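You operate a simulated robot arm through the tools that you are given. There is no shell and no other tool. Be economical: measure what you need, move in short steps, check, and stop when the job is done.

The job below is to be done with a simulated two-armed robot. You get a single attempt, and the scene is never put back.

## Task
Take the hex nut from the bottom shelf of the white trolley and put it on the top of the hub bench. Put the 12 cm pad adapter from the bottom shelf of the white trolley on the top of the lift trolley and the 4 cm pad adapter on the top shelf of the white trolley. Put the yellow padlock on the top shelf of the white trolley. The order is free. Set down upright: pad adapter.

It is judged by the outcome, as a careful person would: the job done as asked, and still so three seconds after it is handed in. It fails if anything else is knocked over, pushed out of place, dropped, spilled or broken.

## Robot
Two 7-joint arms with fingered hands on one trunk, on a base that drives. Base frame: it is fixed to the floor where the robot stands at the start and does not move with it; the origin is under the middle of the robot, x ahead of it, y to its left, z up. Readings come in m, rad, newtons and seconds.
The left shoulder is at the start at [0.074, 0.154, 1.409], the right one opposite. With the tool pointing down near the work surface each hand reaches from about 0.1 to 0.5 m from the robot's upright axis, wherever it stands, measured 20 degrees to its own side. Places, roughly: top of the hub bench [-1.3, -2, 0.8]; top of the lift trolley [-1.5, 1.8, 0.7]; top shelf of the white trolley [0.7, -0.5, 1.1]. Payload 4 kg a hand.
The tool frame of a hand sits at the grasp point between the pads (the TCP): z along the fingers, y along the line on which they close. The tips reach 0.03 m beyond it. Largest opening 0.104 m; the body of the gripper starts 0.035 m behind the TCP. The gripper is a hand of 3 fingers: y runs from the thumb to the fingers, the wrist lies at [-0.015, -0.104, -0.178] in the tool frame, and closing takes about 1.5 s.
Orientation is told as [roll, pitch, yaw] about the base's x, y, z axes, in that order, counted from this pose: with the fingers straight down and the wrist toward the robot, the tool's x, y and z point along [0, 1, 0], [1, 0, 0] and [0, 0, -1] of the base frame.

## Interface
- The arms move only by the tool servo_tool. It takes "left_deltas", "right_deltas" or both (then of equal length, played together; a hand with none holds still); each is a list of rows, each a list of 3 entries, a list of its own where there are three numbers: the shift along the tool's x, y, z in units of 20 mm (1.0 is 20 mm), then the turn, a rotation vector about the tool's x, y, z in units of 6 degrees (1.0 is 6 degrees), then the gripper command, from -1 (shut) to 1 (fully open), values between in proportion. In form: [[[dx, dy, dz], [rx, ry, rz], claw], ...]. A call has 1 to 8 rows; each row shifts and turns the commanded pose from where the row before left it, along the tool's axes as they then stand. A call with a number of a shift or a turn outside -1 to 1 is refused whole. Rows are played at 5 a second. More than 0.05 m and 0.15 rad between two rows, or a gripper value outside its range, and nothing of the call is played. Where a pose cannot be reached the arm comes as near as it can. A force on the tool above 40 N (or 10 N above the force at the start of the call, whichever is more), or a blocked arm, ends the call early, and 0.2 s more pass. The fingers move at their own pace (about 0.153 m/s each) and stop on an object; they squeeze with about 29 N. The grip force told is the motor's: it shows also when the fingers shut on nothing. Time passes only in rows, and 0.2 s behind the last, so rows that do not move let the fingers close. It gives the time, the measured TCP pose, the force on the tool (base axes), the opening and the grip force at its end, in the units of the frame above (readings bear some noise), with the torque about the TCP (base axes, N m) and any sound that the robot's microphone picked up, and new pictures: "views" is both (left out), scene, wrist or none (wrist: the cameras of the hands that moved).
- Cameras (640 x 400 px; columns grow to the right, rows downward): "scene" is now at [0.1267, -0.0497, 1.6355]; the picture's right is [-0.55, -0.84, 0.00], its down [-0.50, 0.33, -0.80] and it looks along [0.67, -0.44, -0.60] (base axes); focal length 255 px, centre (320, 200). "left" rides on the left gripper at [-0.064, -0.094, -0.117] in its tool frame; the picture's right is [-0.72, -0.33, 0.61], its down [0.64, -0.65, 0.41] and it looks along [0.27, 0.68, 0.68] (tool axes); focal length 238 px, centre (320, 200). "right" rides on the right gripper at [0.064, -0.094, -0.117] in its tool frame; the picture's right is [-0.72, 0.33, -0.61], its down [-0.64, -0.65, 0.41] and it looks along [-0.27, 0.68, 0.68] (tool axes); focal length 238 px, centre (320, 200). There is no depth. A picture from a camera that has moved, and an enlarged one, comes with that camera's place and axes in the base frame and with its lens.
- lift_body(by): slides the trunk up (or, below 0, down) by that many m; the arms and the scene camera ride with it, the base frame stays. It gives what a move gives, with no picture.
- roll_base(legs): drives the robot by 1 to 6 legs, each [ahead, left, turn to the left] in m, m and rad, along the robot's own axes; the way and the turn of a leg run together, so that a leg with both is an arc; at most 1.5 m and 3.142 rad a leg. The arms and the cameras ride along, it lands a little off, and it stops where it bumps. It gives what a move gives, and a new picture of the scene camera.
- preshape(shape, hand): the hand has 3 fingers and takes this shape, open, in about a second: jaw (thumb against the fingers, like two jaws); tri (thumb and two fingers); tip (a fingertip pinch); poke (one finger out to press); point (the index stretched); flat (the hand flat); cup (the hand cupped); fist (a fist). The gripper value then closes the fingers along that shape, each until it touches; the sizes above hold for jaw. It gives what a move gives, with no picture.
- pan_tilt(pan, tilt): turns the head with the scene camera to pan (to the left, within 1.501 rad either way) and tilt (down, from -0.506 to 1.204), counted from straight ahead of the robot. It gives what a move gives, and a new picture of the scene camera.
- inspect(camera, box): a new picture of the part [left, top, right, bottom] of that camera's present view, enlarged. No time passes.
- sign_off(): hands the job in; it is judged then, once.

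Work in short steps. Places have to be worked out from the pictures, the camera data and where the tool is seen: move nearer, look again, correct. Check each grasp and each placing, and mend what went wrong. You have 165 turns and 260 pictures in all, those below and enlarged ones among them. Open the grippers and draw the arms clear of the work before you hand the job in, unless the task says otherwise; then end with one line.

The tools are called after "Emit:" by a JSON object that holds its "op" and its "data". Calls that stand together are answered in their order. servo_tool: Moves the arms, as the interface text tells. Its arguments: {"type":"object","properties":{"left_deltas":{"type":"array"},"right_deltas":{"type":"array"},"views":{"type":"string","enum":["both","scene","wrist","none"]}},"required":[]} The other tools are called the same way: lift_body (by) slides the trunk up or down; preshape (shape, hand) gives the hand a shape; roll_base (legs) drives the base; pan_tilt (pan, tilt) turns the head that bears the scene camera; inspect (camera, box) takes an enlarged picture of a part of a camera's view; sign_off () hands the job in.

At the start:

```text
time: 0.0
left_eef_pos: [0.6208, -0.0482, 1.4019]
left_orientation: [0.001, 0.0, -0.001]
left_ft_force: [0.3, 0.3, -1.3]
left_ft_torque: [0.04, 0.0, 0.01]
left_width: 0.1035
left_grasp_force: 0.0
left_shape: jaw
right_eef_pos: [0.3423, -0.4327, 1.4519]
right_orientation: [0.001, 0.002, 0.001]
right_ft_force: [0.8, 0.1, -0.6]
right_ft_torque: [-0.04, -0.02, -0.01]
right_width: 0.1036
right_grasp_force: 0.1
right_shape: jaw
trunk travel left (down, up): [-0.825, 0.115]
robot x, y, heading: [-0.0026, 0.0029, 0.003]
head pan, tilt: [-0.578, 0.644]
```

scene: 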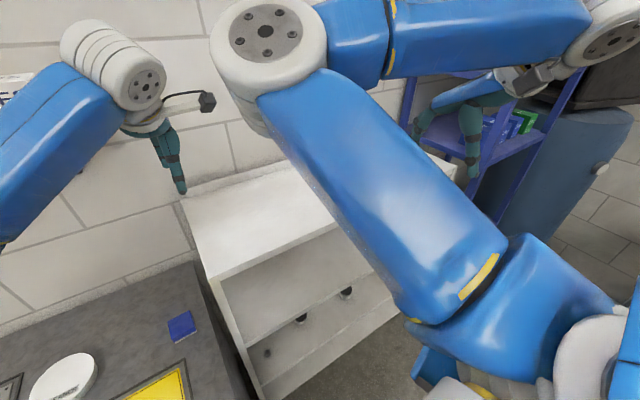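
right: 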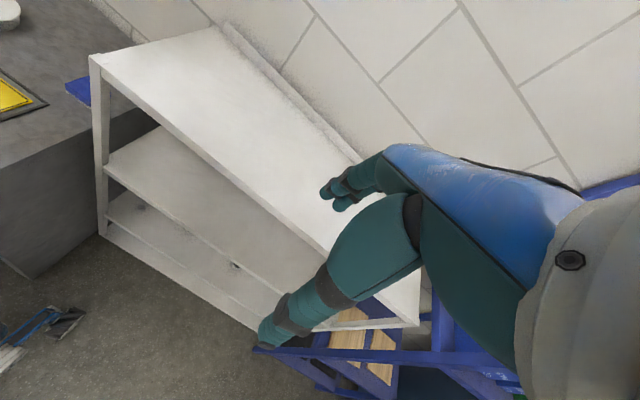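
left: 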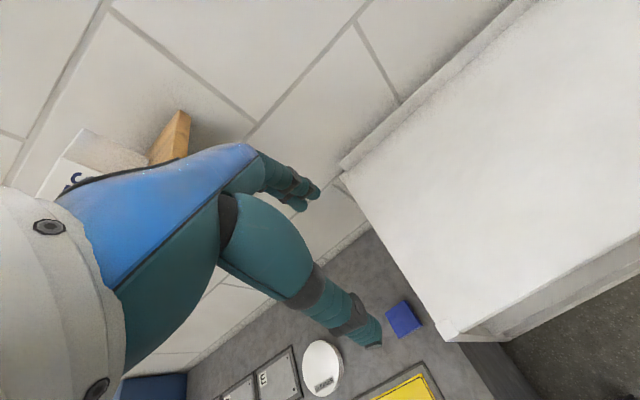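

The right arm blocks part of the view of the white trolley, so I look around with the head first.

Emit:
{"op": "pan_tilt", "data": {"pan": -0.4, "tilt": 1.0}}

Emit:
{"op": "pan_tilt", "data": {"pan": 0.3, "tilt": 0.6}}

Emit:
{"op": "pan_tilt", "data": {"pan": 1.4, "tilt": 0.5}}

Emit:
{"op": "pan_tilt", "data": {"pan": -1.4, "tilt": 0.5}}

```text
time: 0.8
left_eef_pos: [0.6188, -0.047, 1.4032]
left_orientation: [0.004, 0.001, 0.0]
left_ft_force: [1.0, -0.2, 1.0]
left_ft_torque: [-0.02, -0.01, -0.02]
left_width: 0.1036
left_grasp_force: 0.0
left_shape: jaw
right_eef_pos: [0.3403, -0.4335, 1.4517]
right_orientation: [-0.001, -0.002, 0.001]
right_ft_force: [-0.3, 1.3, 0.3]
right_ft_torque: [-0.02, 0.0, 0.01]
right_width: 0.1038
right_grasp_force: 0.1
right_shape: jaw
trunk travel left (down, up): [-0.825, 0.115]
robot x, y, heading: [0.0005, 0.0002, 0.003]
head pan, tilt: [-0.4, 1.0]
camera scene: at [0.1182, -0.0292, 1.6073], right [-0.39, -0.92, 0.0], down [-0.78, 0.33, -0.54], along [0.5, -0.21, -0.84], focal length 255 px, centre (320, 200)
```

scene: 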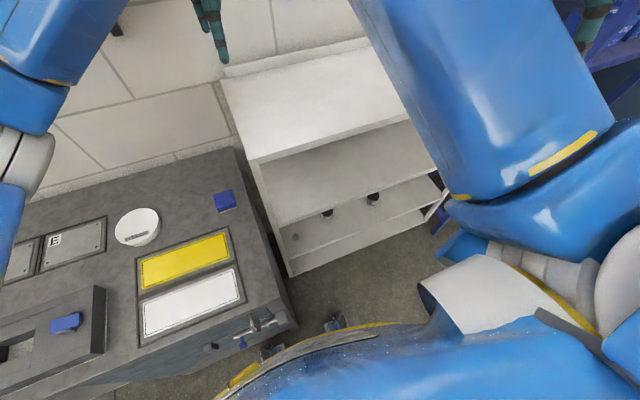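

```text
time: 1.9
left_eef_pos: [0.618, -0.0482, 1.4033]
left_orientation: [0.002, 0.001, 0.0]
left_ft_force: [-0.3, -0.2, -0.5]
left_ft_torque: [-0.01, 0.01, 0.0]
left_width: 0.1038
left_grasp_force: 0.0
left_shape: jaw
right_eef_pos: [0.3402, -0.4335, 1.4515]
right_orientation: [-0.001, -0.002, -0.001]
right_ft_force: [0.1, -0.3, 0.7]
right_ft_torque: [-0.01, -0.01, 0.03]
right_width: 0.1035
right_grasp_force: 0.1
right_shape: jaw
trunk travel left (down, up): [-0.825, 0.115]
robot x, y, heading: [0.002, 0.0013, -0.002]
head pan, tilt: [0.3, 0.6]
camera scene: at [0.1381, 0.024, 1.6392], right [0.29, -0.96, 0.0], down [-0.54, -0.17, -0.82], along [0.79, 0.24, -0.57], focal length 255 px, centre (320, 200)
```

scene: 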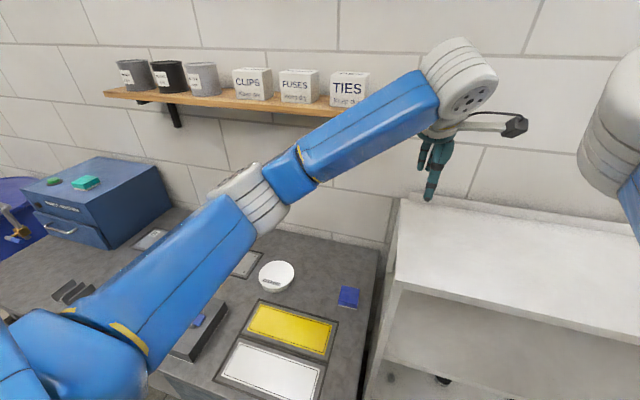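

```text
time: 3.2
left_eef_pos: [0.6183, -0.0473, 1.4024]
left_orientation: [0.002, 0.001, -0.001]
left_ft_force: [0.5, 0.9, 0.3]
left_ft_torque: [0.01, -0.02, 0.01]
left_width: 0.1039
left_grasp_force: 0.1
left_shape: jaw
right_eef_pos: [0.3406, -0.4328, 1.4532]
right_orientation: [0.0, 0.001, 0.001]
right_ft_force: [0.0, 0.1, 0.1]
right_ft_torque: [0.0, 0.04, 0.03]
right_width: 0.1038
right_grasp_force: 0.0
right_shape: jaw
trunk travel left (down, up): [-0.825, 0.115]
robot x, y, heading: [-0.0042, 0.0024, 0.001]
head pan, tilt: [1.4, 0.499]
camera scene: at [0.0694, 0.0876, 1.6486], right [0.99, -0.17, 0.0], down [-0.08, -0.47, -0.88], along [0.15, 0.87, -0.48], focal length 255 px, centre (320, 200)
```

scene: 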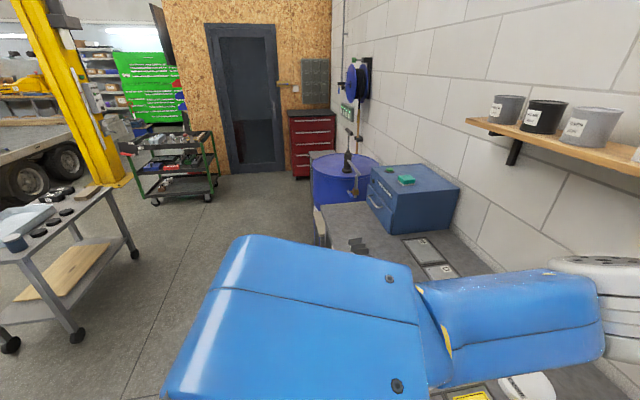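

```text
time: 5.7
left_eef_pos: [0.6193, -0.0473, 1.4033]
left_orientation: [0.001, -0.001, -0.001]
left_ft_force: [-1.0, 0.6, -0.2]
left_ft_torque: [0.02, -0.01, 0.01]
left_width: 0.1037
left_grasp_force: 0.1
left_shape: jaw
right_eef_pos: [0.3407, -0.4321, 1.4517]
right_orientation: [0.0, 0.001, 0.0]
right_ft_force: [0.6, -0.7, 0.6]
right_ft_torque: [-0.01, -0.01, 0.0]
right_width: 0.1037
right_grasp_force: 0.0
right_shape: jaw
trunk travel left (down, up): [-0.825, 0.115]
robot x, y, heading: [0.0002, -0.0007, 0.001]
head pan, tilt: [-1.4, 0.499]
camera scene: at [0.0694, -0.0918, 1.6484], right [-0.99, -0.17, 0.0], down [-0.08, 0.47, -0.88], along [0.15, -0.86, -0.48], focal length 255 px, centre (320, 200)
```

scene: 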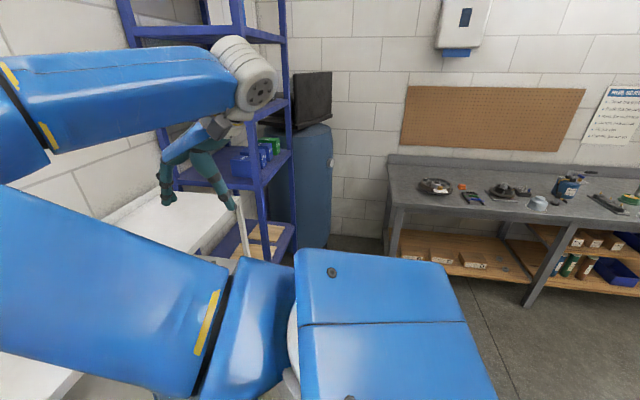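

Nothing clear of the shelves' contents yet. I back away and look at the trolley from further off.

Emit:
{"op": "roll_base", "data": {"legs": [[-0.5, 0, 0]]}}

Emit:
{"op": "pan_tilt", "data": {"pan": -0.5, "tilt": 0.6}}

```text
time: 8.7
left_eef_pos: [0.1175, -0.0486, 1.4012]
left_orientation: [0.003, 0.002, 0.001]
left_ft_force: [0.5, -0.1, -1.4]
left_ft_torque: [0.02, -0.02, -0.02]
left_width: 0.1037
left_grasp_force: 0.0
left_shape: jaw
right_eef_pos: [-0.1606, -0.4336, 1.4506]
right_orientation: [0.0, 0.002, -0.001]
right_ft_force: [-0.2, 0.1, -0.6]
right_ft_torque: [-0.03, 0.0, 0.01]
right_width: 0.1039
right_grasp_force: 0.0
right_shape: jaw
trunk travel left (down, up): [-0.825, 0.115]
robot x, y, heading: [-0.5032, -0.0025, 0.001]
head pan, tilt: [-1.4, 0.499]
camera scene: at [-0.4313, -0.0918, 1.6482], right [-0.99, -0.17, 0.01], down [-0.09, 0.47, -0.88], along [0.15, -0.86, -0.48], focal length 255 px, centre (320, 200)
```

scene: 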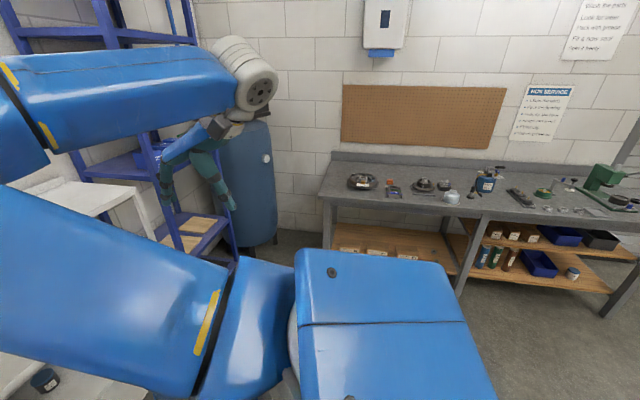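

```text
time: 9.9
left_eef_pos: [0.1121, -0.0478, 1.405]
left_orientation: [0.002, -0.004, -0.001]
left_ft_force: [0.0, 0.3, 0.8]
left_ft_torque: [0.0, 0.0, 0.01]
left_width: 0.1039
left_grasp_force: 0.0
left_shape: jaw
right_eef_pos: [-0.1679, -0.4326, 1.453]
right_orientation: [0.0, -0.004, 0.001]
right_ft_force: [-1.0, 0.6, 0.1]
right_ft_torque: [0.02, -0.02, 0.0]
right_width: 0.1038
right_grasp_force: 0.0
right_shape: jaw
trunk travel left (down, up): [-0.825, 0.115]
robot x, y, heading: [-0.5053, 0.0039, 0.0]
head pan, tilt: [-0.499, 0.6]
camera scene: at [-0.3745, -0.0445, 1.6393], right [-0.48, -0.88, 0.0], down [-0.5, 0.27, -0.82], along [0.72, -0.4, -0.57], focal length 255 px, centre (320, 200)
```

scene: 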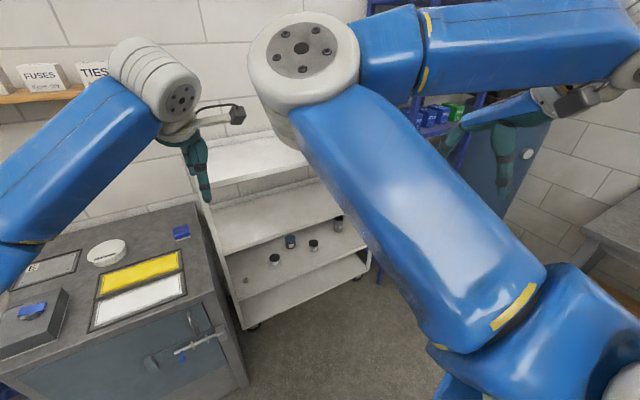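

Several items stand on the lowest shelf. I enlarge.

Emit:
{"op": "inspect", "data": {"camera": "scene", "box": [210, 180, 380, 330]}}

Emit:
{"op": "inspect", "data": {"camera": "left", "box": [0, 0, 640, 400]}}

```text
2.67 times, centred on (295, 255) of scene
camera zoom: at [-0.3745, -0.0445, 1.6393], right [-0.48, -0.88, 0.0], down [-0.5, 0.27, -0.82], along [0.72, -0.4, -0.57], focal length 680 px, centre (387, 53)
```

zoom: 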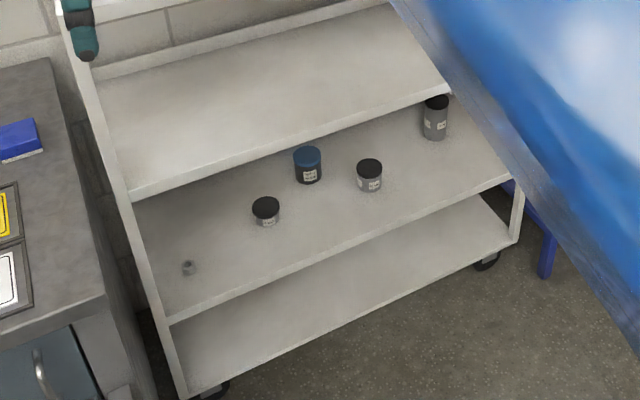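

```text
1.00 times, centred on (320, 200) of left (not enlarged: the box is as wide or as high as the picture)
camera zoom: at [0.0164, -0.1124, 1.5197], right [-0.32, -0.72, -0.62], down [-0.65, 0.64, -0.41], along [0.69, 0.27, -0.68], focal length 238 px, centre (320, 200)
```

zoom: 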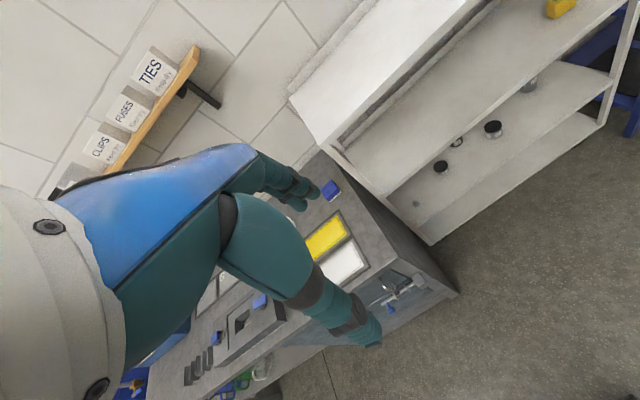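

The yellow padlock appears on a middle shelf at its right end, and cans and the nut on a lower one. I shift right so as to face the trolley squarely, looking between the arms.

Emit:
{"op": "roll_base", "data": {"legs": [[0, -0.5, 0]]}}

Emit:
{"op": "pan_tilt", "data": {"pan": 0.0, "tilt": 0.75}}

Emit:
{"op": "lift_body", "data": {"by": -0.5}}

Emit:
{"op": "pan_tilt", "data": {"pan": 0.0, "tilt": 0.5}}

```text
time: 12.8
left_eef_pos: [0.1126, -0.5363, 1.4045]
left_orientation: [-0.005, -0.001, 0.004]
left_ft_force: [0.2, 0.1, -0.1]
left_ft_torque: [0.01, 0.06, 0.03]
left_width: 0.1038
left_grasp_force: 0.0
left_shape: jaw
right_eef_pos: [-0.1654, -0.9213, 1.4567]
right_orientation: [-0.005, -0.003, 0.005]
right_ft_force: [0.3, 0.1, -0.4]
right_ft_torque: [-0.01, 0.01, 0.01]
right_width: 0.1035
right_grasp_force: 0.0
right_shape: jaw
trunk travel left (down, up): [-0.825, 0.115]
robot x, y, heading: [-0.5093, -0.5008, 0.002]
head pan, tilt: [-0.499, 0.6]
camera scene: at [-0.3728, -0.5357, 1.6394], right [-0.48, -0.88, 0.0], down [-0.5, 0.27, -0.82], along [0.72, -0.39, -0.57], focal length 255 px, centre (320, 200)
```

scene: 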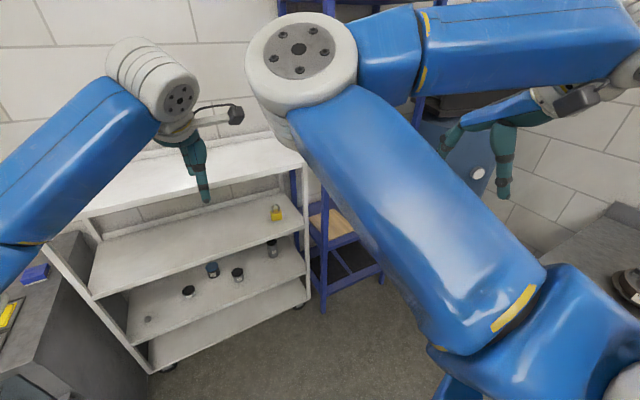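

```text
time: 13.7
left_eef_pos: [0.1094, -0.538, 1.4048]
left_orientation: [-0.004, -0.005, 0.006]
left_ft_force: [-1.0, 0.5, 0.1]
left_ft_torque: [-0.01, 0.03, -0.02]
left_width: 0.1041
left_grasp_force: 0.0
left_shape: jaw
right_eef_pos: [-0.167, -0.9229, 1.4557]
right_orientation: [-0.005, -0.005, 0.006]
right_ft_force: [0.8, 0.2, -0.7]
right_ft_torque: [0.03, 0.03, 0.0]
right_width: 0.1038
right_grasp_force: 0.0
right_shape: jaw
trunk travel left (down, up): [-0.825, 0.115]
robot x, y, heading: [-0.5019, -0.4987, -0.001]
head pan, tilt: [0.0, 0.75]
camera scene: at [-0.3676, -0.4961, 1.6264], right [0.0, -1.0, 0.0], down [-0.68, 0.0, -0.73], along [0.73, 0.0, -0.68], focal length 255 px, centre (320, 200)
```

scene: 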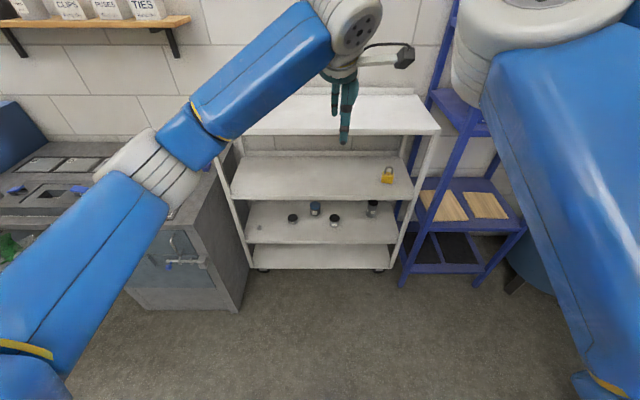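

```text
refused: -0.5 is not a number from -0.4 to 0.4
```

```text
time: 14.5
left_eef_pos: [0.1108, -0.5418, 1.4065]
left_orientation: [0.002, -0.005, 0.004]
left_ft_force: [0.1, 0.1, 0.6]
left_ft_torque: [-0.03, -0.04, 0.0]
left_width: 0.1037
left_grasp_force: 0.1
left_shape: jaw
right_eef_pos: [-0.168, -0.9294, 1.4542]
right_orientation: [-0.001, -0.005, 0.005]
right_ft_force: [0.3, 0.4, -0.2]
right_ft_torque: [0.01, -0.01, -0.02]
right_width: 0.1039
right_grasp_force: 0.1
right_shape: jaw
trunk travel left (down, up): [-0.825, 0.115]
robot x, y, heading: [-0.5059, -0.4992, 0.005]
head pan, tilt: [0.0, 0.499]
camera scene: at [-0.3595, -0.5021, 1.6483], right [0.0, -1.0, 0.0], down [-0.48, 0.0, -0.88], along [0.88, 0.0, -0.48], focal length 255 px, centre (320, 200)
```

scene: 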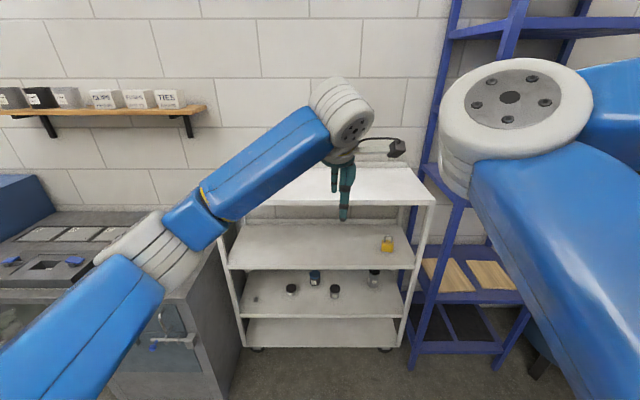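

I now see shelf levels at roughly z 1.08, 0.70, 0.34 and 0.1; items are on the 0.34 one, padlock at 0.70. I lower the trunk for a level look.

Emit:
{"op": "lift_body", "data": {"by": -0.4}}

Emit:
{"op": "lift_body", "data": {"by": -0.3}}

Emit:
{"op": "pan_tilt", "data": {"pan": 0.0, "tilt": 0.45}}

Emit:
{"op": "inspect", "data": {"camera": "scene", "box": [220, 150, 420, 275]}}

```text
time: 18.3
left_eef_pos: [0.1106, -0.5426, 1.0057]
left_orientation: [0.0, -0.003, 0.002]
left_ft_force: [-0.8, -0.6, -0.2]
left_ft_torque: [0.02, -0.02, 0.01]
left_width: 0.1038
left_grasp_force: 0.2
left_shape: jaw
right_eef_pos: [-0.168, -0.9268, 1.0548]
right_orientation: [-0.002, -0.006, 0.005]
right_ft_force: [-0.8, -1.0, -1.2]
right_ft_torque: [-0.03, 0.0, 0.01]
right_width: 0.1036
right_grasp_force: 0.1
right_shape: jaw
trunk travel left (down, up): [-0.425, 0.515]
robot x, y, heading: [-0.5062, -0.5013, 0.005]
head pan, tilt: [0.0, 0.499]
```

```text
time: 21.3
left_eef_pos: [0.1089, -0.5419, 0.7055]
left_orientation: [0.0, -0.004, 0.002]
left_ft_force: [-0.5, -0.4, 0.9]
left_ft_torque: [0.02, 0.0, 0.01]
left_width: 0.1039
left_grasp_force: 0.2
left_shape: jaw
right_eef_pos: [-0.1676, -0.9272, 0.7545]
right_orientation: [-0.002, -0.006, 0.007]
right_ft_force: [0.2, 0.1, -0.3]
right_ft_torque: [-0.03, 0.01, 0.01]
right_width: 0.1038
right_grasp_force: 0.0
right_shape: jaw
trunk travel left (down, up): [-0.125, 0.815]
robot x, y, heading: [-0.504, -0.4973, 0.005]
head pan, tilt: [0.0, 0.499]
```

```text
time: 22.0
left_eef_pos: [0.1089, -0.5412, 0.706]
left_orientation: [0.0, -0.001, 0.004]
left_ft_force: [0.2, -0.1, -0.7]
left_ft_torque: [-0.05, -0.02, 0.01]
left_width: 0.1039
left_grasp_force: 0.1
left_shape: jaw
right_eef_pos: [-0.1673, -0.9278, 0.7548]
right_orientation: [-0.001, -0.004, 0.004]
right_ft_force: [-0.2, 0.3, 0.1]
right_ft_torque: [-0.03, 0.0, -0.01]
right_width: 0.1037
right_grasp_force: 0.0
right_shape: jaw
trunk travel left (down, up): [-0.125, 0.815]
robot x, y, heading: [-0.5024, -0.4999, -0.001]
head pan, tilt: [0.0, 0.45]
camera scene: at [-0.3604, -0.4995, 0.9528], right [0.0, -1.0, 0.0], down [-0.44, 0.0, -0.9], along [0.9, 0.0, -0.44], focal length 255 px, centre (320, 200)
```

scene: 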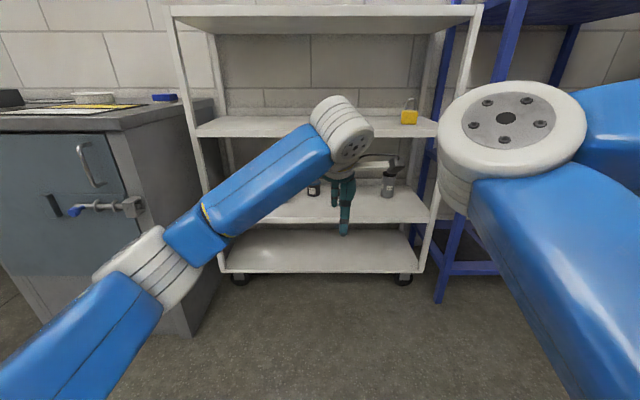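

```text
3.20 times, centred on (320, 212) of scene
camera zoom: at [-0.3604, -0.4995, 0.9528], right [0.0, -1.0, 0.0], down [-0.44, 0.0, -0.9], along [0.9, 0.0, -0.44], focal length 816 px, centre (320, 160)
```

zoom: 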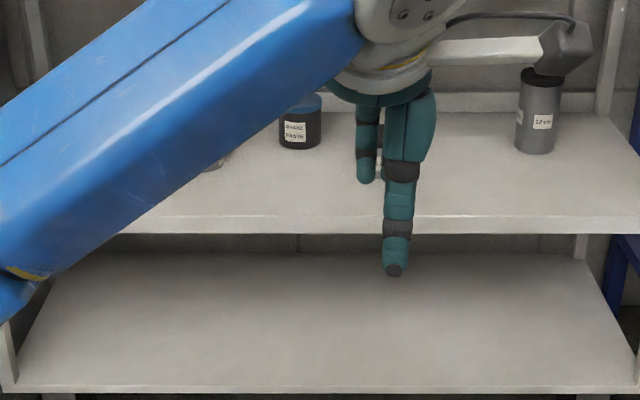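

The tall one is labelled 12 cm. I check what both wrist cameras see at this height.

Emit:
{"op": "inspect", "data": {"camera": "right", "box": [0, 0, 640, 400]}}

Emit:
{"op": "inspect", "data": {"camera": "left", "box": [0, 0, 640, 400]}}

```text
1.00 times, centred on (320, 200) of right (not enlarged: the box is as wide or as high as the picture)
camera zoom: at [-0.2628, -0.8634, 0.8712], right [0.33, -0.72, 0.62], down [-0.65, -0.64, -0.41], along [0.69, -0.27, -0.67], focal length 238 px, centre (320, 200)
```

zoom: 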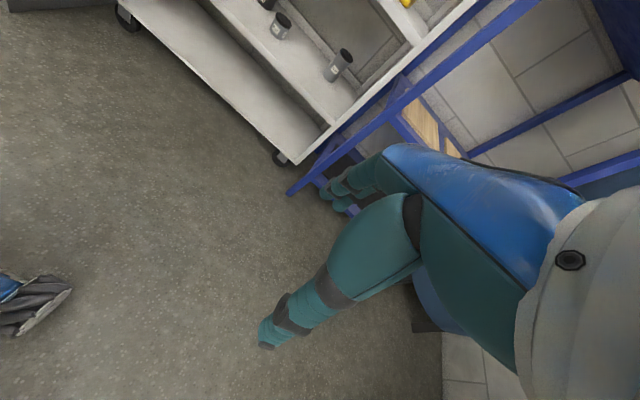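

```text
1.00 times, centred on (320, 200) of left (not enlarged: the box is as wide or as high as the picture)
camera zoom: at [0.0153, -0.6056, 0.8204], right [-0.32, -0.72, -0.61], down [-0.65, 0.64, -0.41], along [0.69, 0.27, -0.68], focal length 238 px, centre (320, 200)
```

zoom: 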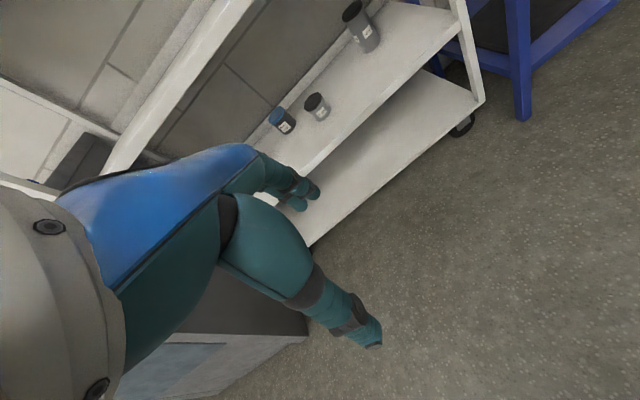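

I zoom in on the labels.

Emit:
{"op": "inspect", "data": {"camera": "left", "box": [255, 0, 395, 140]}}

Emit:
{"op": "inspect", "data": {"camera": "right", "box": [240, 0, 360, 90]}}

```text
2.86 times, centred on (325, 70) of left
camera zoom: at [0.0153, -0.6056, 0.8204], right [-0.32, -0.72, -0.61], down [-0.65, 0.64, -0.41], along [0.69, 0.27, -0.68], focal length 681 px, centre (306, 571)
```

zoom: 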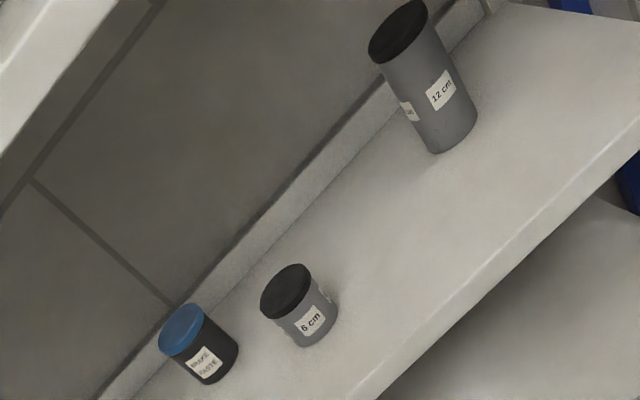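

```text
4.44 times, centred on (300, 45) of right
camera zoom: at [-0.2628, -0.8634, 0.8712], right [0.33, -0.72, 0.62], down [-0.65, -0.64, -0.41], along [0.69, -0.27, -0.67], focal length 1059 px, centre (409, 889)
```

zoom: 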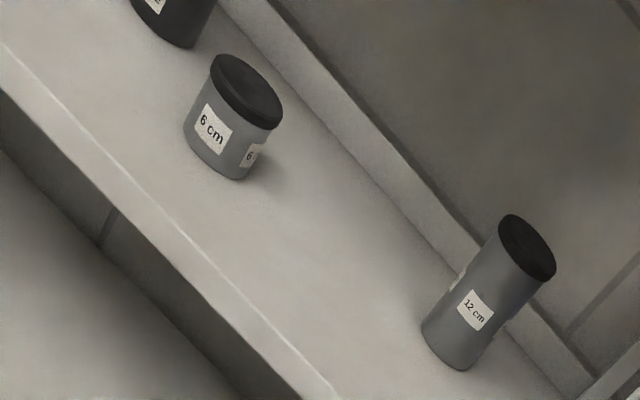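

4 cm = the second from the left, beside the nut; 6 cm and brake paste are distractors. Front edge of trolley appears at x≈0.56. I retract the left arm to the left and back while turning the right hand so its jaws close sideways.

Emit:
{"op": "servo_tool", "data": {"left_deltas": [[[1, -1, 0], [0, 0, 0], 1], [[1, -1, 0], [0, 0, 0], 1], [[1, -1, 0], [0, 0, 0], 1], [[1, -1, 0], [0, 0, 0], 1], [[1, -1, 0], [0, 0, 0], 1], [[1, -1, 0], [0, 0, 0], 1], [[1, -1, 0], [0, 0, 0], 1], [[1, -1, 0], [0, 0, 0], 1]], "right_deltas": [[[0, 0, 0], [0, 0, -1], 1], [[0, 0, 0], [0, 0, -1], 1], [[0, 0, 0], [0, 0, -1], 1], [[0, 0, 0], [0, 0, -1], 1], [[0, 0, 0], [0, 0, -1], 1], [[0, 0, 0], [0, 0, -1], 1], [[0, 0, 0], [0, 0, -1], 1], [[0, 0, 0], [0, 0, -1], 1]], "views": "none"}}

Emit:
{"op": "servo_tool", "data": {"left_deltas": [[[1, -1, 0], [0, 0, 0], 1], [[1, -1, 0], [0, 0, 0], 1], [[1, -1, 0], [0, 0, 0], 1], [[1, -1, 0], [0, 0, 0], 1], [[1, -1, 0], [0, 0, 0], 1], [[1, -1, 0], [0, 0, 0], 1], [[1, -1, 0], [0, 0, 0], 1], [[1, 0, 0], [0, 0, 0], 1]], "right_deltas": [[[0, 0, 0], [0, 0, -1], 1], [[0, 0, 0], [0, 0, -1], 1], [[0, 0, 0], [0, 0, -1], 1], [[0, 0, 0], [0, 0, -1], 1], [[0, 0, 0], [0, 0, -1], 1], [[0, 0, 0], [0, 0, -1], 1], [[0, 0, 0], [0, 0, -1], 1], [[0, 0, 0], [0, 0, 0], 1]], "views": "none"}}

Emit:
{"op": "servo_tool", "data": {"right_deltas": [[[0, 0, 0], [0, -1, 0], 1], [[0, 0, 0], [0, -1, 0], 1], [[0, 0, 0], [0, -1, 0], 1], [[0, 0, 0], [0, -1, 0], 1], [[0, 0, 0], [0, -1, 0], 1], [[0, 0, 0], [0, -1, 0], 1], [[0, 0, 0], [0, -1, 0], 1], [[0, 0, 0], [0, -0.5, 0], 1]], "views": "both"}}

```text
time: 23.8
left_eef_pos: [-0.0521, -0.3816, 0.7042]
left_orientation: [-0.003, -0.005, 0.003]
left_ft_force: [0.2, -0.1, 0.3]
left_ft_torque: [-0.01, 0.0, -0.04]
left_width: 0.104
left_grasp_force: 0.1
left_shape: jaw
right_eef_pos: [-0.1685, -0.9273, 0.7559]
right_orientation: [-0.006, -0.003, 0.844]
right_ft_force: [-0.6, -0.4, 0.4]
right_ft_torque: [-0.01, 0.0, 0.01]
right_width: 0.1039
right_grasp_force: 0.2
right_shape: jaw
trunk travel left (down, up): [-0.125, 0.815]
robot x, y, heading: [-0.5048, -0.4998, 0.006]
head pan, tilt: [0.0, 0.45]
```

```text
time: 25.6
left_eef_pos: [-0.1688, -0.2339, 0.7273]
left_orientation: [0.0, -0.038, -0.009]
left_ft_force: [2.3, 2.5, -6.5]
left_ft_torque: [-0.18, 0.08, -0.05]
left_width: 0.1036
left_grasp_force: 0.1
left_shape: jaw
left hand out of reach, approached as far as the arm can: row 4, 5, 6, 7
right_eef_pos: [-0.1691, -0.9277, 0.7543]
right_orientation: [-0.007, 0.002, 1.577]
right_ft_force: [0.1, -0.4, 1.4]
right_ft_torque: [0.02, -0.06, -0.04]
right_width: 0.1034
right_grasp_force: 0.0
right_shape: jaw
trunk travel left (down, up): [-0.125, 0.815]
robot x, y, heading: [-0.5058, -0.4982, 0.003]
head pan, tilt: [0.0, 0.45]
```

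```text
time: 27.4
left_eef_pos: [-0.1674, -0.2294, 0.7187]
left_orientation: [-0.001, -0.004, 0.002]
left_ft_force: [-1.0, -0.9, -0.9]
left_ft_torque: [0.0, -0.01, 0.0]
left_width: 0.1036
left_grasp_force: 0.0
left_shape: jaw
right_eef_pos: [-0.1685, -0.9256, 0.7552]
right_orientation: [-0.79, 0.003, 1.576]
right_ft_force: [-0.3, -0.3, -0.2]
right_ft_torque: [0.02, 0.0, -0.02]
right_width: 0.1037
right_grasp_force: 0.1
right_shape: jaw
trunk travel left (down, up): [-0.125, 0.815]
robot x, y, heading: [-0.5008, -0.4998, 0.002]
head pan, tilt: [0.0, 0.45]
camera scene: at [-0.3617, -0.4983, 0.953], right [0.0, -1.0, 0.0], down [-0.44, 0.0, -0.9], along [0.9, 0.0, -0.44], focal length 255 px, centre (320, 200)
camera right: at [-0.2952, -1.0207, 0.7928], right [0.07, 0.33, 0.94], down [0.74, -0.65, 0.17], along [0.67, 0.69, -0.29], focal length 238 px, centre (320, 200)
```

scene: 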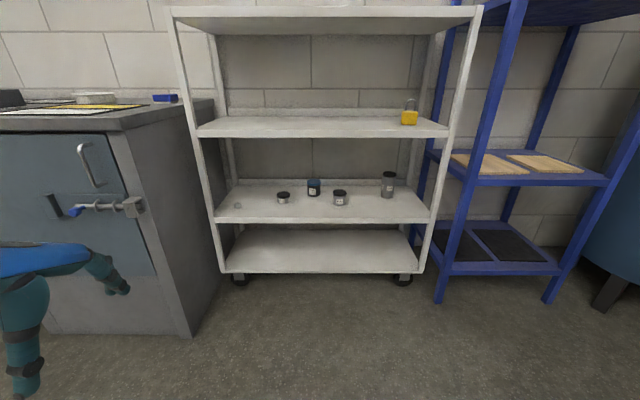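
right: 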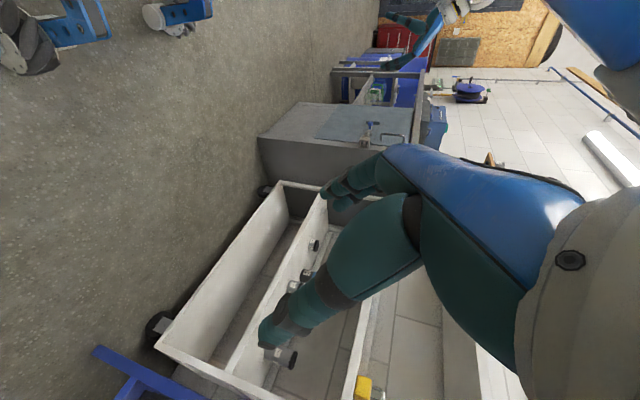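

The right hand holds the 45° sideways pose. Triangulating two scene views: padlock ≈ (0.655, -0.842, base 0.789), lower shelf z≈0.43, 4 cm at (0.71,-0.325), 12 cm at (0.76,-0.83), nut (0.66,-0.13). I zoom for details.

Emit:
{"op": "inspect", "data": {"camera": "scene", "box": [370, 85, 450, 135]}}

Emit:
{"op": "inspect", "data": {"camera": "scene", "box": [220, 160, 420, 285]}}

```text
8.00 times, centred on (410, 110) of scene
camera zoom: at [-0.3617, -0.4983, 0.953], right [0.0, -1.0, 0.0], down [-0.44, 0.0, -0.9], along [0.9, 0.0, -0.44], focal length 2039 px, centre (-400, 920)
```

zoom: 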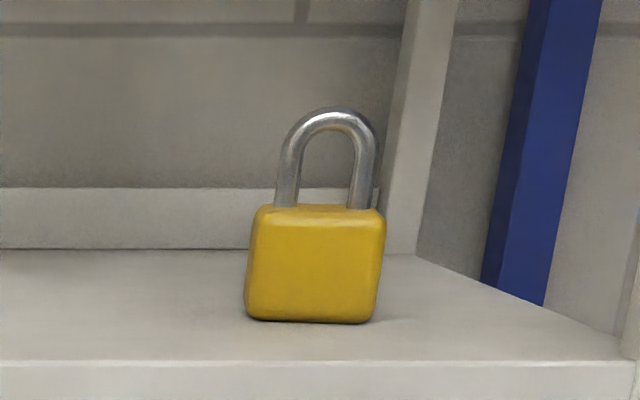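

```text
3.20 times, centred on (320, 222) of scene
camera zoom: at [-0.3617, -0.4983, 0.953], right [0.0, -1.0, 0.0], down [-0.44, 0.0, -0.9], along [0.9, 0.0, -0.44], focal length 816 px, centre (320, 128)
```

zoom: 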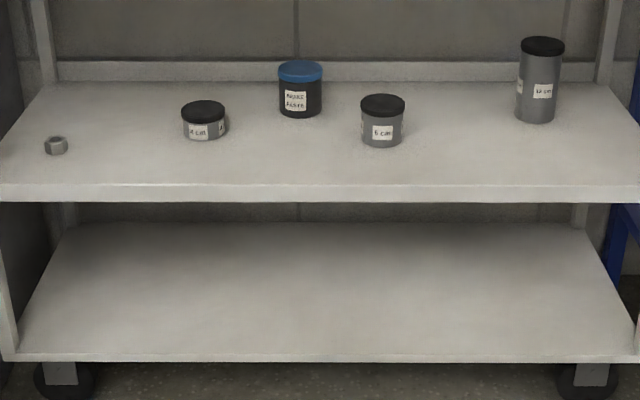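

Padlock body ~6 cm wide fits the jaws. I bring the right hand in toward the middle and raise the trunk 0.2 m.

Emit:
{"op": "servo_tool", "data": {"right_deltas": [[[0, 1, 0], [0, 0, 0], 1], [[0, 1, 0], [0, 0, 0], 1], [[0, 1, 0], [0, 0, 0], 1], [[0, 1, 0], [0, 0, 0], 1], [[0, 1, 0], [0, 0, 0], 1], [[0, 1, 0], [0, 0, 0], 1], [[0, 1, 0], [0, 0, 0], 1], [[0, 1, 0], [0, 0, 0], 1]], "views": "none"}}

Emit:
{"op": "servo_tool", "data": {"right_deltas": [[[0, 1, 0], [0, 0, 0], 1], [[0, 1, 0], [0, 0, 0], 1], [[0, 1, 0], [0, 0, 0], 1]], "views": "none"}}

Emit:
{"op": "lift_body", "data": {"by": 0.17}}

Emit:
{"op": "roll_base", "data": {"legs": [[0.3, -0.17, 0]]}}

Emit:
{"op": "pan_tilt", "data": {"pan": -0.2, "tilt": 0.6}}

```text
time: 29.3
left_eef_pos: [-0.1682, -0.231, 0.7164]
left_orientation: [-0.001, -0.003, 0.003]
left_ft_force: [0.6, 0.3, -0.3]
left_ft_torque: [0.01, -0.01, 0.01]
left_width: 0.1039
left_grasp_force: 0.0
left_shape: jaw
right_eef_pos: [-0.1753, -0.7894, 0.751]
right_orientation: [-0.808, -0.135, 1.494]
right_ft_force: [0.2, 0.0, -0.6]
right_ft_torque: [0.01, 0.02, 0.0]
right_width: 0.1037
right_grasp_force: 0.1
right_shape: jaw
trunk travel left (down, up): [-0.125, 0.815]
robot x, y, heading: [-0.5018, -0.5005, 0.002]
head pan, tilt: [0.0, 0.45]
stopped in row 8 (right hand): the arm was blocked; the commanded pose is now the measured one
```

```text
time: 30.1
left_eef_pos: [-0.1689, -0.2297, 0.7173]
left_orientation: [-0.004, -0.004, 0.004]
left_ft_force: [-0.1, -0.3, -0.6]
left_ft_torque: [-0.03, 0.03, -0.02]
left_width: 0.1036
left_grasp_force: 0.1
left_shape: jaw
right_eef_pos: [-0.1564, -0.7572, 0.7613]
right_orientation: [-0.75, -0.195, 1.458]
right_ft_force: [0.1, -0.3, -0.4]
right_ft_torque: [-0.01, -0.02, 0.01]
right_width: 0.1038
right_grasp_force: 0.0
right_shape: jaw
right hand out of reach, approached as far as the arm can: row 1, 2, 3
trunk travel left (down, up): [-0.125, 0.815]
robot x, y, heading: [-0.5049, -0.4983, 0.006]
head pan, tilt: [0.0, 0.45]
```

```text
time: 32.0
left_eef_pos: [-0.1682, -0.2298, 0.8876]
left_orientation: [-0.001, -0.003, 0.003]
left_ft_force: [-0.2, 0.9, -0.8]
left_ft_torque: [0.01, -0.01, -0.03]
left_width: 0.1038
left_grasp_force: 0.0
left_shape: jaw
right_eef_pos: [-0.1545, -0.7573, 0.9251]
right_orientation: [-0.733, -0.171, 1.455]
right_ft_force: [0.0, 0.6, 0.2]
right_ft_torque: [-0.01, 0.0, -0.02]
right_width: 0.1037
right_grasp_force: 0.0
right_shape: jaw
trunk travel left (down, up): [-0.295, 0.645]
robot x, y, heading: [-0.5008, -0.4997, 0.009]
head pan, tilt: [0.0, 0.45]
```

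```text
time: 34.2
left_eef_pos: [0.1321, -0.3955, 0.8871]
left_orientation: [-0.004, -0.004, 0.009]
left_ft_force: [0.3, 0.3, 0.1]
left_ft_torque: [0.0, 0.01, -0.03]
left_width: 0.104
left_grasp_force: 0.1
left_shape: jaw
right_eef_pos: [0.145, -0.9221, 0.9251]
right_orientation: [-0.731, -0.16, 1.463]
right_ft_force: [0.3, 1.0, -0.2]
right_ft_torque: [0.0, 0.02, 0.03]
right_width: 0.1037
right_grasp_force: 0.1
right_shape: jaw
trunk travel left (down, up): [-0.295, 0.645]
robot x, y, heading: [-0.2081, -0.6659, 0.009]
head pan, tilt: [0.0, 0.45]
camera scene: at [-0.0696, -0.6941, 1.1687], right [-0.34, -0.94, 0.0], down [0.04, -0.02, -1.0], along [0.94, -0.34, 0.04], focal length 255 px, centre (320, 200)
```

scene: 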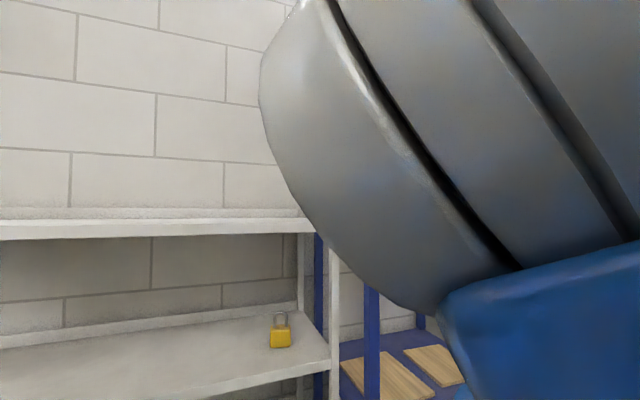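

```text
time: 35.0
left_eef_pos: [0.1309, -0.3969, 0.8876]
left_orientation: [-0.002, -0.003, 0.009]
left_ft_force: [0.1, -0.5, -0.7]
left_ft_torque: [0.0, 0.03, -0.01]
left_width: 0.104
left_grasp_force: 0.0
left_shape: jaw
right_eef_pos: [0.1473, -0.9252, 0.9215]
right_orientation: [-0.72, -0.166, 1.454]
right_ft_force: [0.3, -0.5, 0.8]
right_ft_torque: [0.02, -0.01, 0.01]
right_width: 0.104
right_grasp_force: 0.0
right_shape: jaw
trunk travel left (down, up): [-0.295, 0.645]
robot x, y, heading: [-0.2017, -0.667, 0.004]
head pan, tilt: [-0.201, 0.6]
camera scene: at [-0.068, -0.6934, 1.1651], right [-0.31, -0.95, 0.0], down [0.0, 0.0, -1.0], along [0.95, -0.31, 0.0], focal length 255 px, centre (320, 200)
```

scene: 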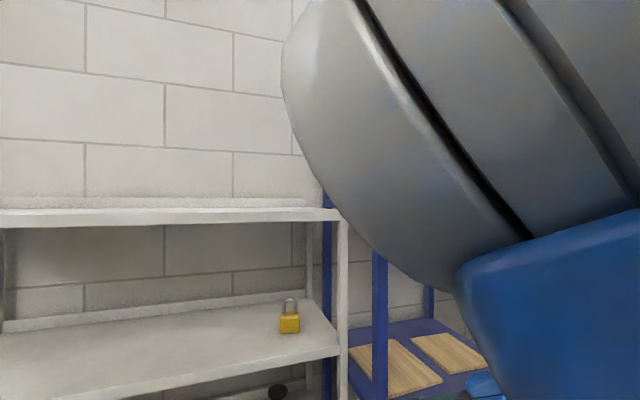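

The right elbow came up against the head. I move the hand right and forward (straightening the arm), restoring its orientation.

Emit:
{"op": "servo_tool", "data": {"right_deltas": [[[-0.5, -1, 0.5], [0.06, -0.09, -0.31], 1], [[-0.5, -1, 0.5], [0.06, -0.09, -0.31], 1], [[-0.5, -1, 0.5], [0.06, -0.09, -0.31], 1], [[-0.9, -1, 0.9], [0.06, -0.09, -0.31], 1], [[-0.9, -1, 0.9], [0.06, -0.09, -0.31], 1], [[-0.9, -1, 0.9], [0.06, -0.09, -0.31], 1]], "views": "none"}}

Emit:
{"op": "pan_tilt", "data": {"pan": 0.0, "tilt": 0.7}}

```text
time: 36.4
left_eef_pos: [0.1321, -0.3982, 0.8873]
left_orientation: [0.001, -0.004, 0.007]
left_ft_force: [0.1, 0.8, -0.9]
left_ft_torque: [0.01, -0.02, -0.06]
left_width: 0.1038
left_grasp_force: 0.0
left_shape: jaw
right_eef_pos: [0.2577, -1.0514, 0.9105]
right_orientation: [-0.797, -0.002, 1.575]
right_ft_force: [0.1, 0.7, -0.6]
right_ft_torque: [-0.01, -0.02, 0.04]
right_width: 0.104
right_grasp_force: 0.2
right_shape: jaw
trunk travel left (down, up): [-0.295, 0.645]
robot x, y, heading: [-0.2076, -0.6643, 0.009]
head pan, tilt: [-0.201, 0.6]
```

```text
time: 37.1
left_eef_pos: [0.1306, -0.3969, 0.8888]
left_orientation: [-0.003, -0.002, 0.01]
left_ft_force: [-1.0, 0.1, -0.8]
left_ft_torque: [0.01, 0.0, -0.01]
left_width: 0.1038
left_grasp_force: 0.1
left_shape: jaw
right_eef_pos: [0.2561, -1.0497, 0.9122]
right_orientation: [-0.798, -0.004, 1.575]
right_ft_force: [-0.7, 0.2, 0.2]
right_ft_torque: [-0.02, -0.02, 0.01]
right_width: 0.1035
right_grasp_force: 0.1
right_shape: jaw
trunk travel left (down, up): [-0.295, 0.645]
robot x, y, heading: [-0.2047, -0.6658, 0.008]
head pan, tilt: [0.0, 0.7]
camera scene: at [-0.0682, -0.6659, 1.1008], right [0.01, -1.0, 0.0], down [-0.65, -0.01, -0.76], along [0.76, 0.0, -0.65], focal length 255 px, centre (320, 200)
```

scene: 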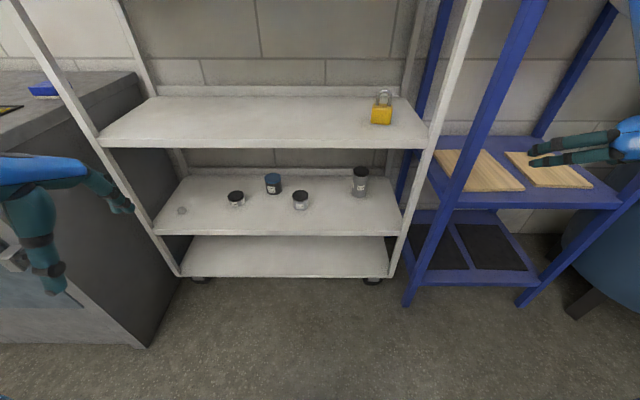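

Now clear. I drive to about (0.05,-0.51) so the right hand sits just in front of the padlock.

Emit:
{"op": "roll_base", "data": {"legs": [[0, 0.16, 0], [0.24, 0, 0]]}}

Emit:
{"op": "inspect", "data": {"camera": "right", "box": [0, 0, 640, 400]}}

```text
time: 39.9
left_eef_pos: [0.3698, -0.235, 0.8876]
left_orientation: [0.0, -0.004, 0.012]
left_ft_force: [-0.3, 0.1, -0.3]
left_ft_torque: [0.0, 0.02, 0.0]
left_width: 0.1036
left_grasp_force: 0.1
left_shape: jaw
right_eef_pos: [0.4972, -0.8882, 0.9111]
right_orientation: [-0.798, -0.003, 1.578]
right_ft_force: [0.0, 0.1, -0.3]
right_ft_torque: [0.01, 0.02, -0.01]
right_width: 0.1038
right_grasp_force: 0.1
right_shape: jaw
trunk travel left (down, up): [-0.295, 0.645]
robot x, y, heading: [0.0339, -0.5045, 0.011]
head pan, tilt: [0.0, 0.7]
camera scene: at [0.1719, -0.5046, 1.1007], right [0.01, -1.0, 0.0], down [-0.65, -0.01, -0.76], along [0.76, 0.01, -0.65], focal length 255 px, centre (320, 200)
```

scene: 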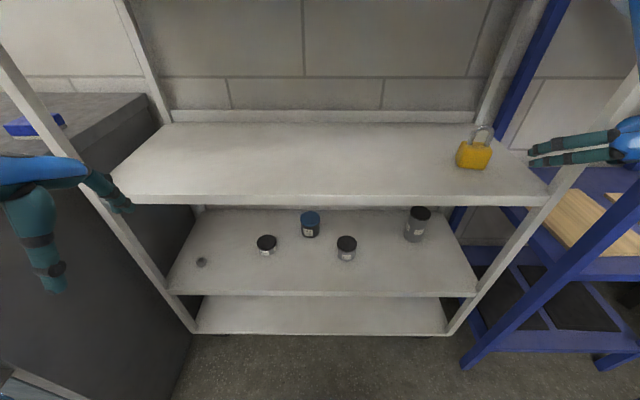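

```text
1.00 times, centred on (320, 200) of right (not enlarged: the box is as wide or as high as the picture)
camera zoom: at [0.3704, -0.9826, 0.9472], right [0.06, 0.32, 0.94], down [0.74, -0.65, 0.17], along [0.67, 0.69, -0.28], focal length 238 px, centre (320, 200)
```

zoom: 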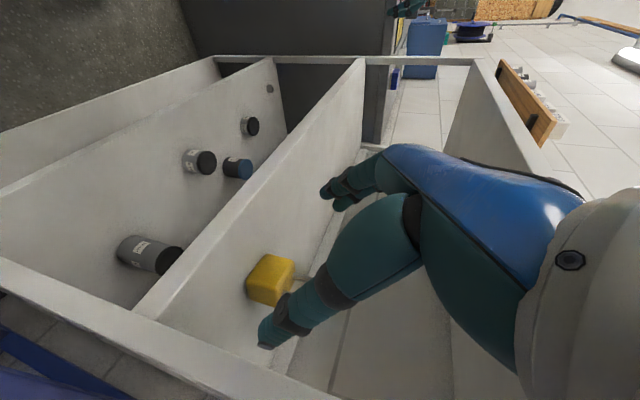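

Padlock seen at (0.657,-0.843). I align sideways and lower to z≈0.836 just before the shelf opening.

Emit:
{"op": "servo_tool", "data": {"right_deltas": [[[0.24, 0.45, 0.82], [0, 0, 0], 1], [[0.24, 0.45, 0.82], [0, 0, 0], 1], [[0.24, 0.45, 0.82], [0, 0, 0], 1], [[0.24, 0.45, 0.82], [0, 0, 0], 1], [[0.24, 0.45, 0.82], [0, 0, 0], 1]], "views": "both"}}

```text
time: 41.1
left_eef_pos: [0.3691, -0.2328, 0.8895]
left_orientation: [0.0, -0.005, 0.01]
left_ft_force: [0.2, 0.7, -0.2]
left_ft_torque: [0.05, 0.02, 0.02]
left_width: 0.1041
left_grasp_force: 0.1
left_shape: jaw
right_eef_pos: [0.5387, -0.8401, 0.837]
right_orientation: [-0.799, -0.004, 1.578]
right_ft_force: [0.0, 0.3, -0.1]
right_ft_torque: [0.0, 0.0, 0.0]
right_width: 0.1039
right_grasp_force: 0.1
right_shape: jaw
trunk travel left (down, up): [-0.295, 0.645]
robot x, y, heading: [0.0341, -0.5051, 0.011]
head pan, tilt: [0.0, 0.7]
camera scene: at [0.1719, -0.5033, 1.1007], right [0.01, -1.0, 0.0], down [-0.65, -0.01, -0.76], along [0.76, 0.01, -0.65], focal length 255 px, centre (320, 200)
camera right: at [0.4111, -0.9358, 0.8739], right [0.06, 0.32, 0.94], down [0.74, -0.65, 0.17], along [0.67, 0.69, -0.28], focal length 238 px, centre (320, 200)
```

scene: 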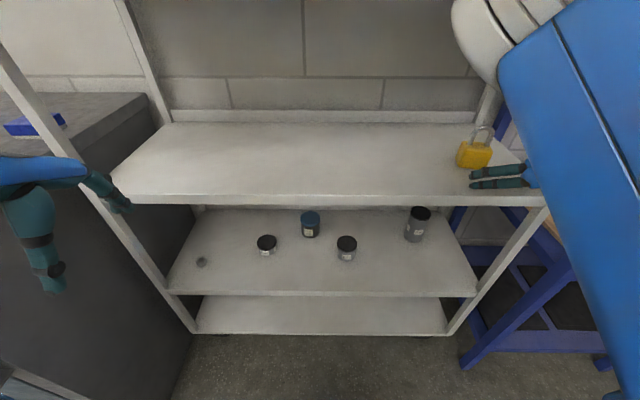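
right: 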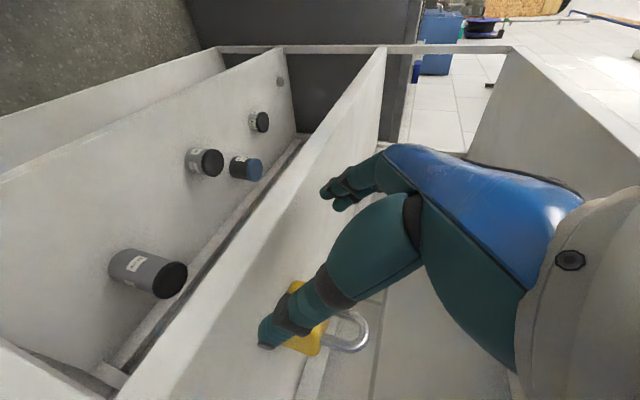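

Hand is in line with the padlock. I move forward 0.118 m, slightly down, with the jaws around the body.

Emit:
{"op": "servo_tool", "data": {"right_deltas": [[[-0.79, 0, 0.88], [0, 0, 0], 1], [[-0.79, 0, 0.88], [0, 0, 0], 1], [[-0.79, 0, 0.88], [0, 0, 0], 1], [[-0.79, 0, 0.88], [0, 0, 0], 1], [[-0.79, 0, 0.88], [0, 0, 0], 1]], "views": "both"}}

```text
time: 42.3
left_eef_pos: [0.3588, -0.2285, 0.8896]
left_orientation: [-0.006, -0.015, 0.012]
left_ft_force: [0.9, -0.4, -0.1]
left_ft_torque: [0.01, 0.0, 0.0]
left_width: 0.1037
left_grasp_force: 0.1
left_shape: jaw
right_eef_pos: [0.6443, -0.838, 0.8383]
right_orientation: [-0.803, -0.004, 1.568]
right_ft_force: [-0.4, 0.6, 0.6]
right_ft_torque: [-0.01, -0.01, 0.01]
right_width: 0.1039
right_grasp_force: 0.1
right_shape: jaw
trunk travel left (down, up): [-0.295, 0.645]
robot x, y, heading: [0.0341, -0.5082, 0.007]
head pan, tilt: [0.0, 0.7]
camera scene: at [0.1585, -0.4956, 1.1018], right [0.01, -1.0, 0.01], down [-0.64, -0.01, -0.77], along [0.77, 0.0, -0.64], focal length 255 px, centre (320, 200)
camera right: at [0.5161, -0.9316, 0.8736], right [0.06, 0.32, 0.94], down [0.73, -0.66, 0.18], along [0.68, 0.68, -0.28], focal length 238 px, centre (320, 200)
```

scene: 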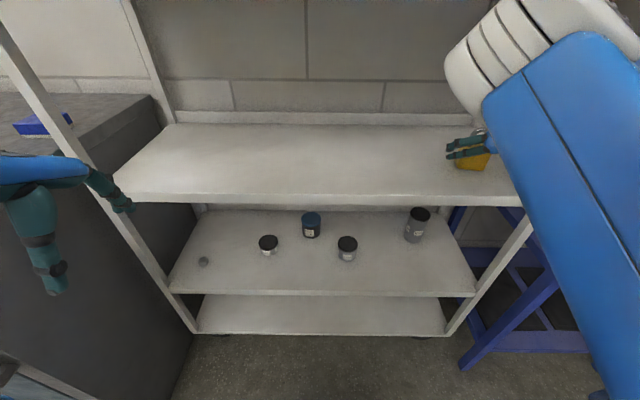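
right: 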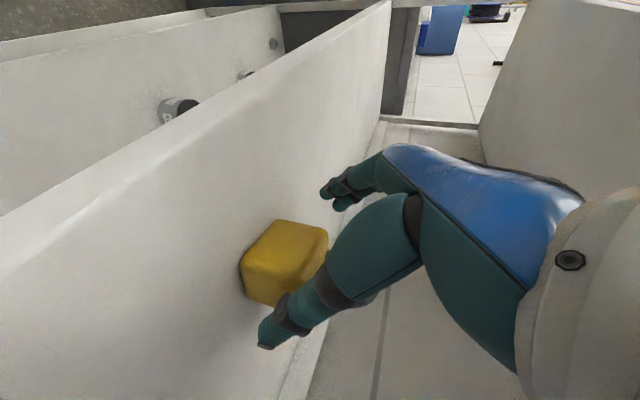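

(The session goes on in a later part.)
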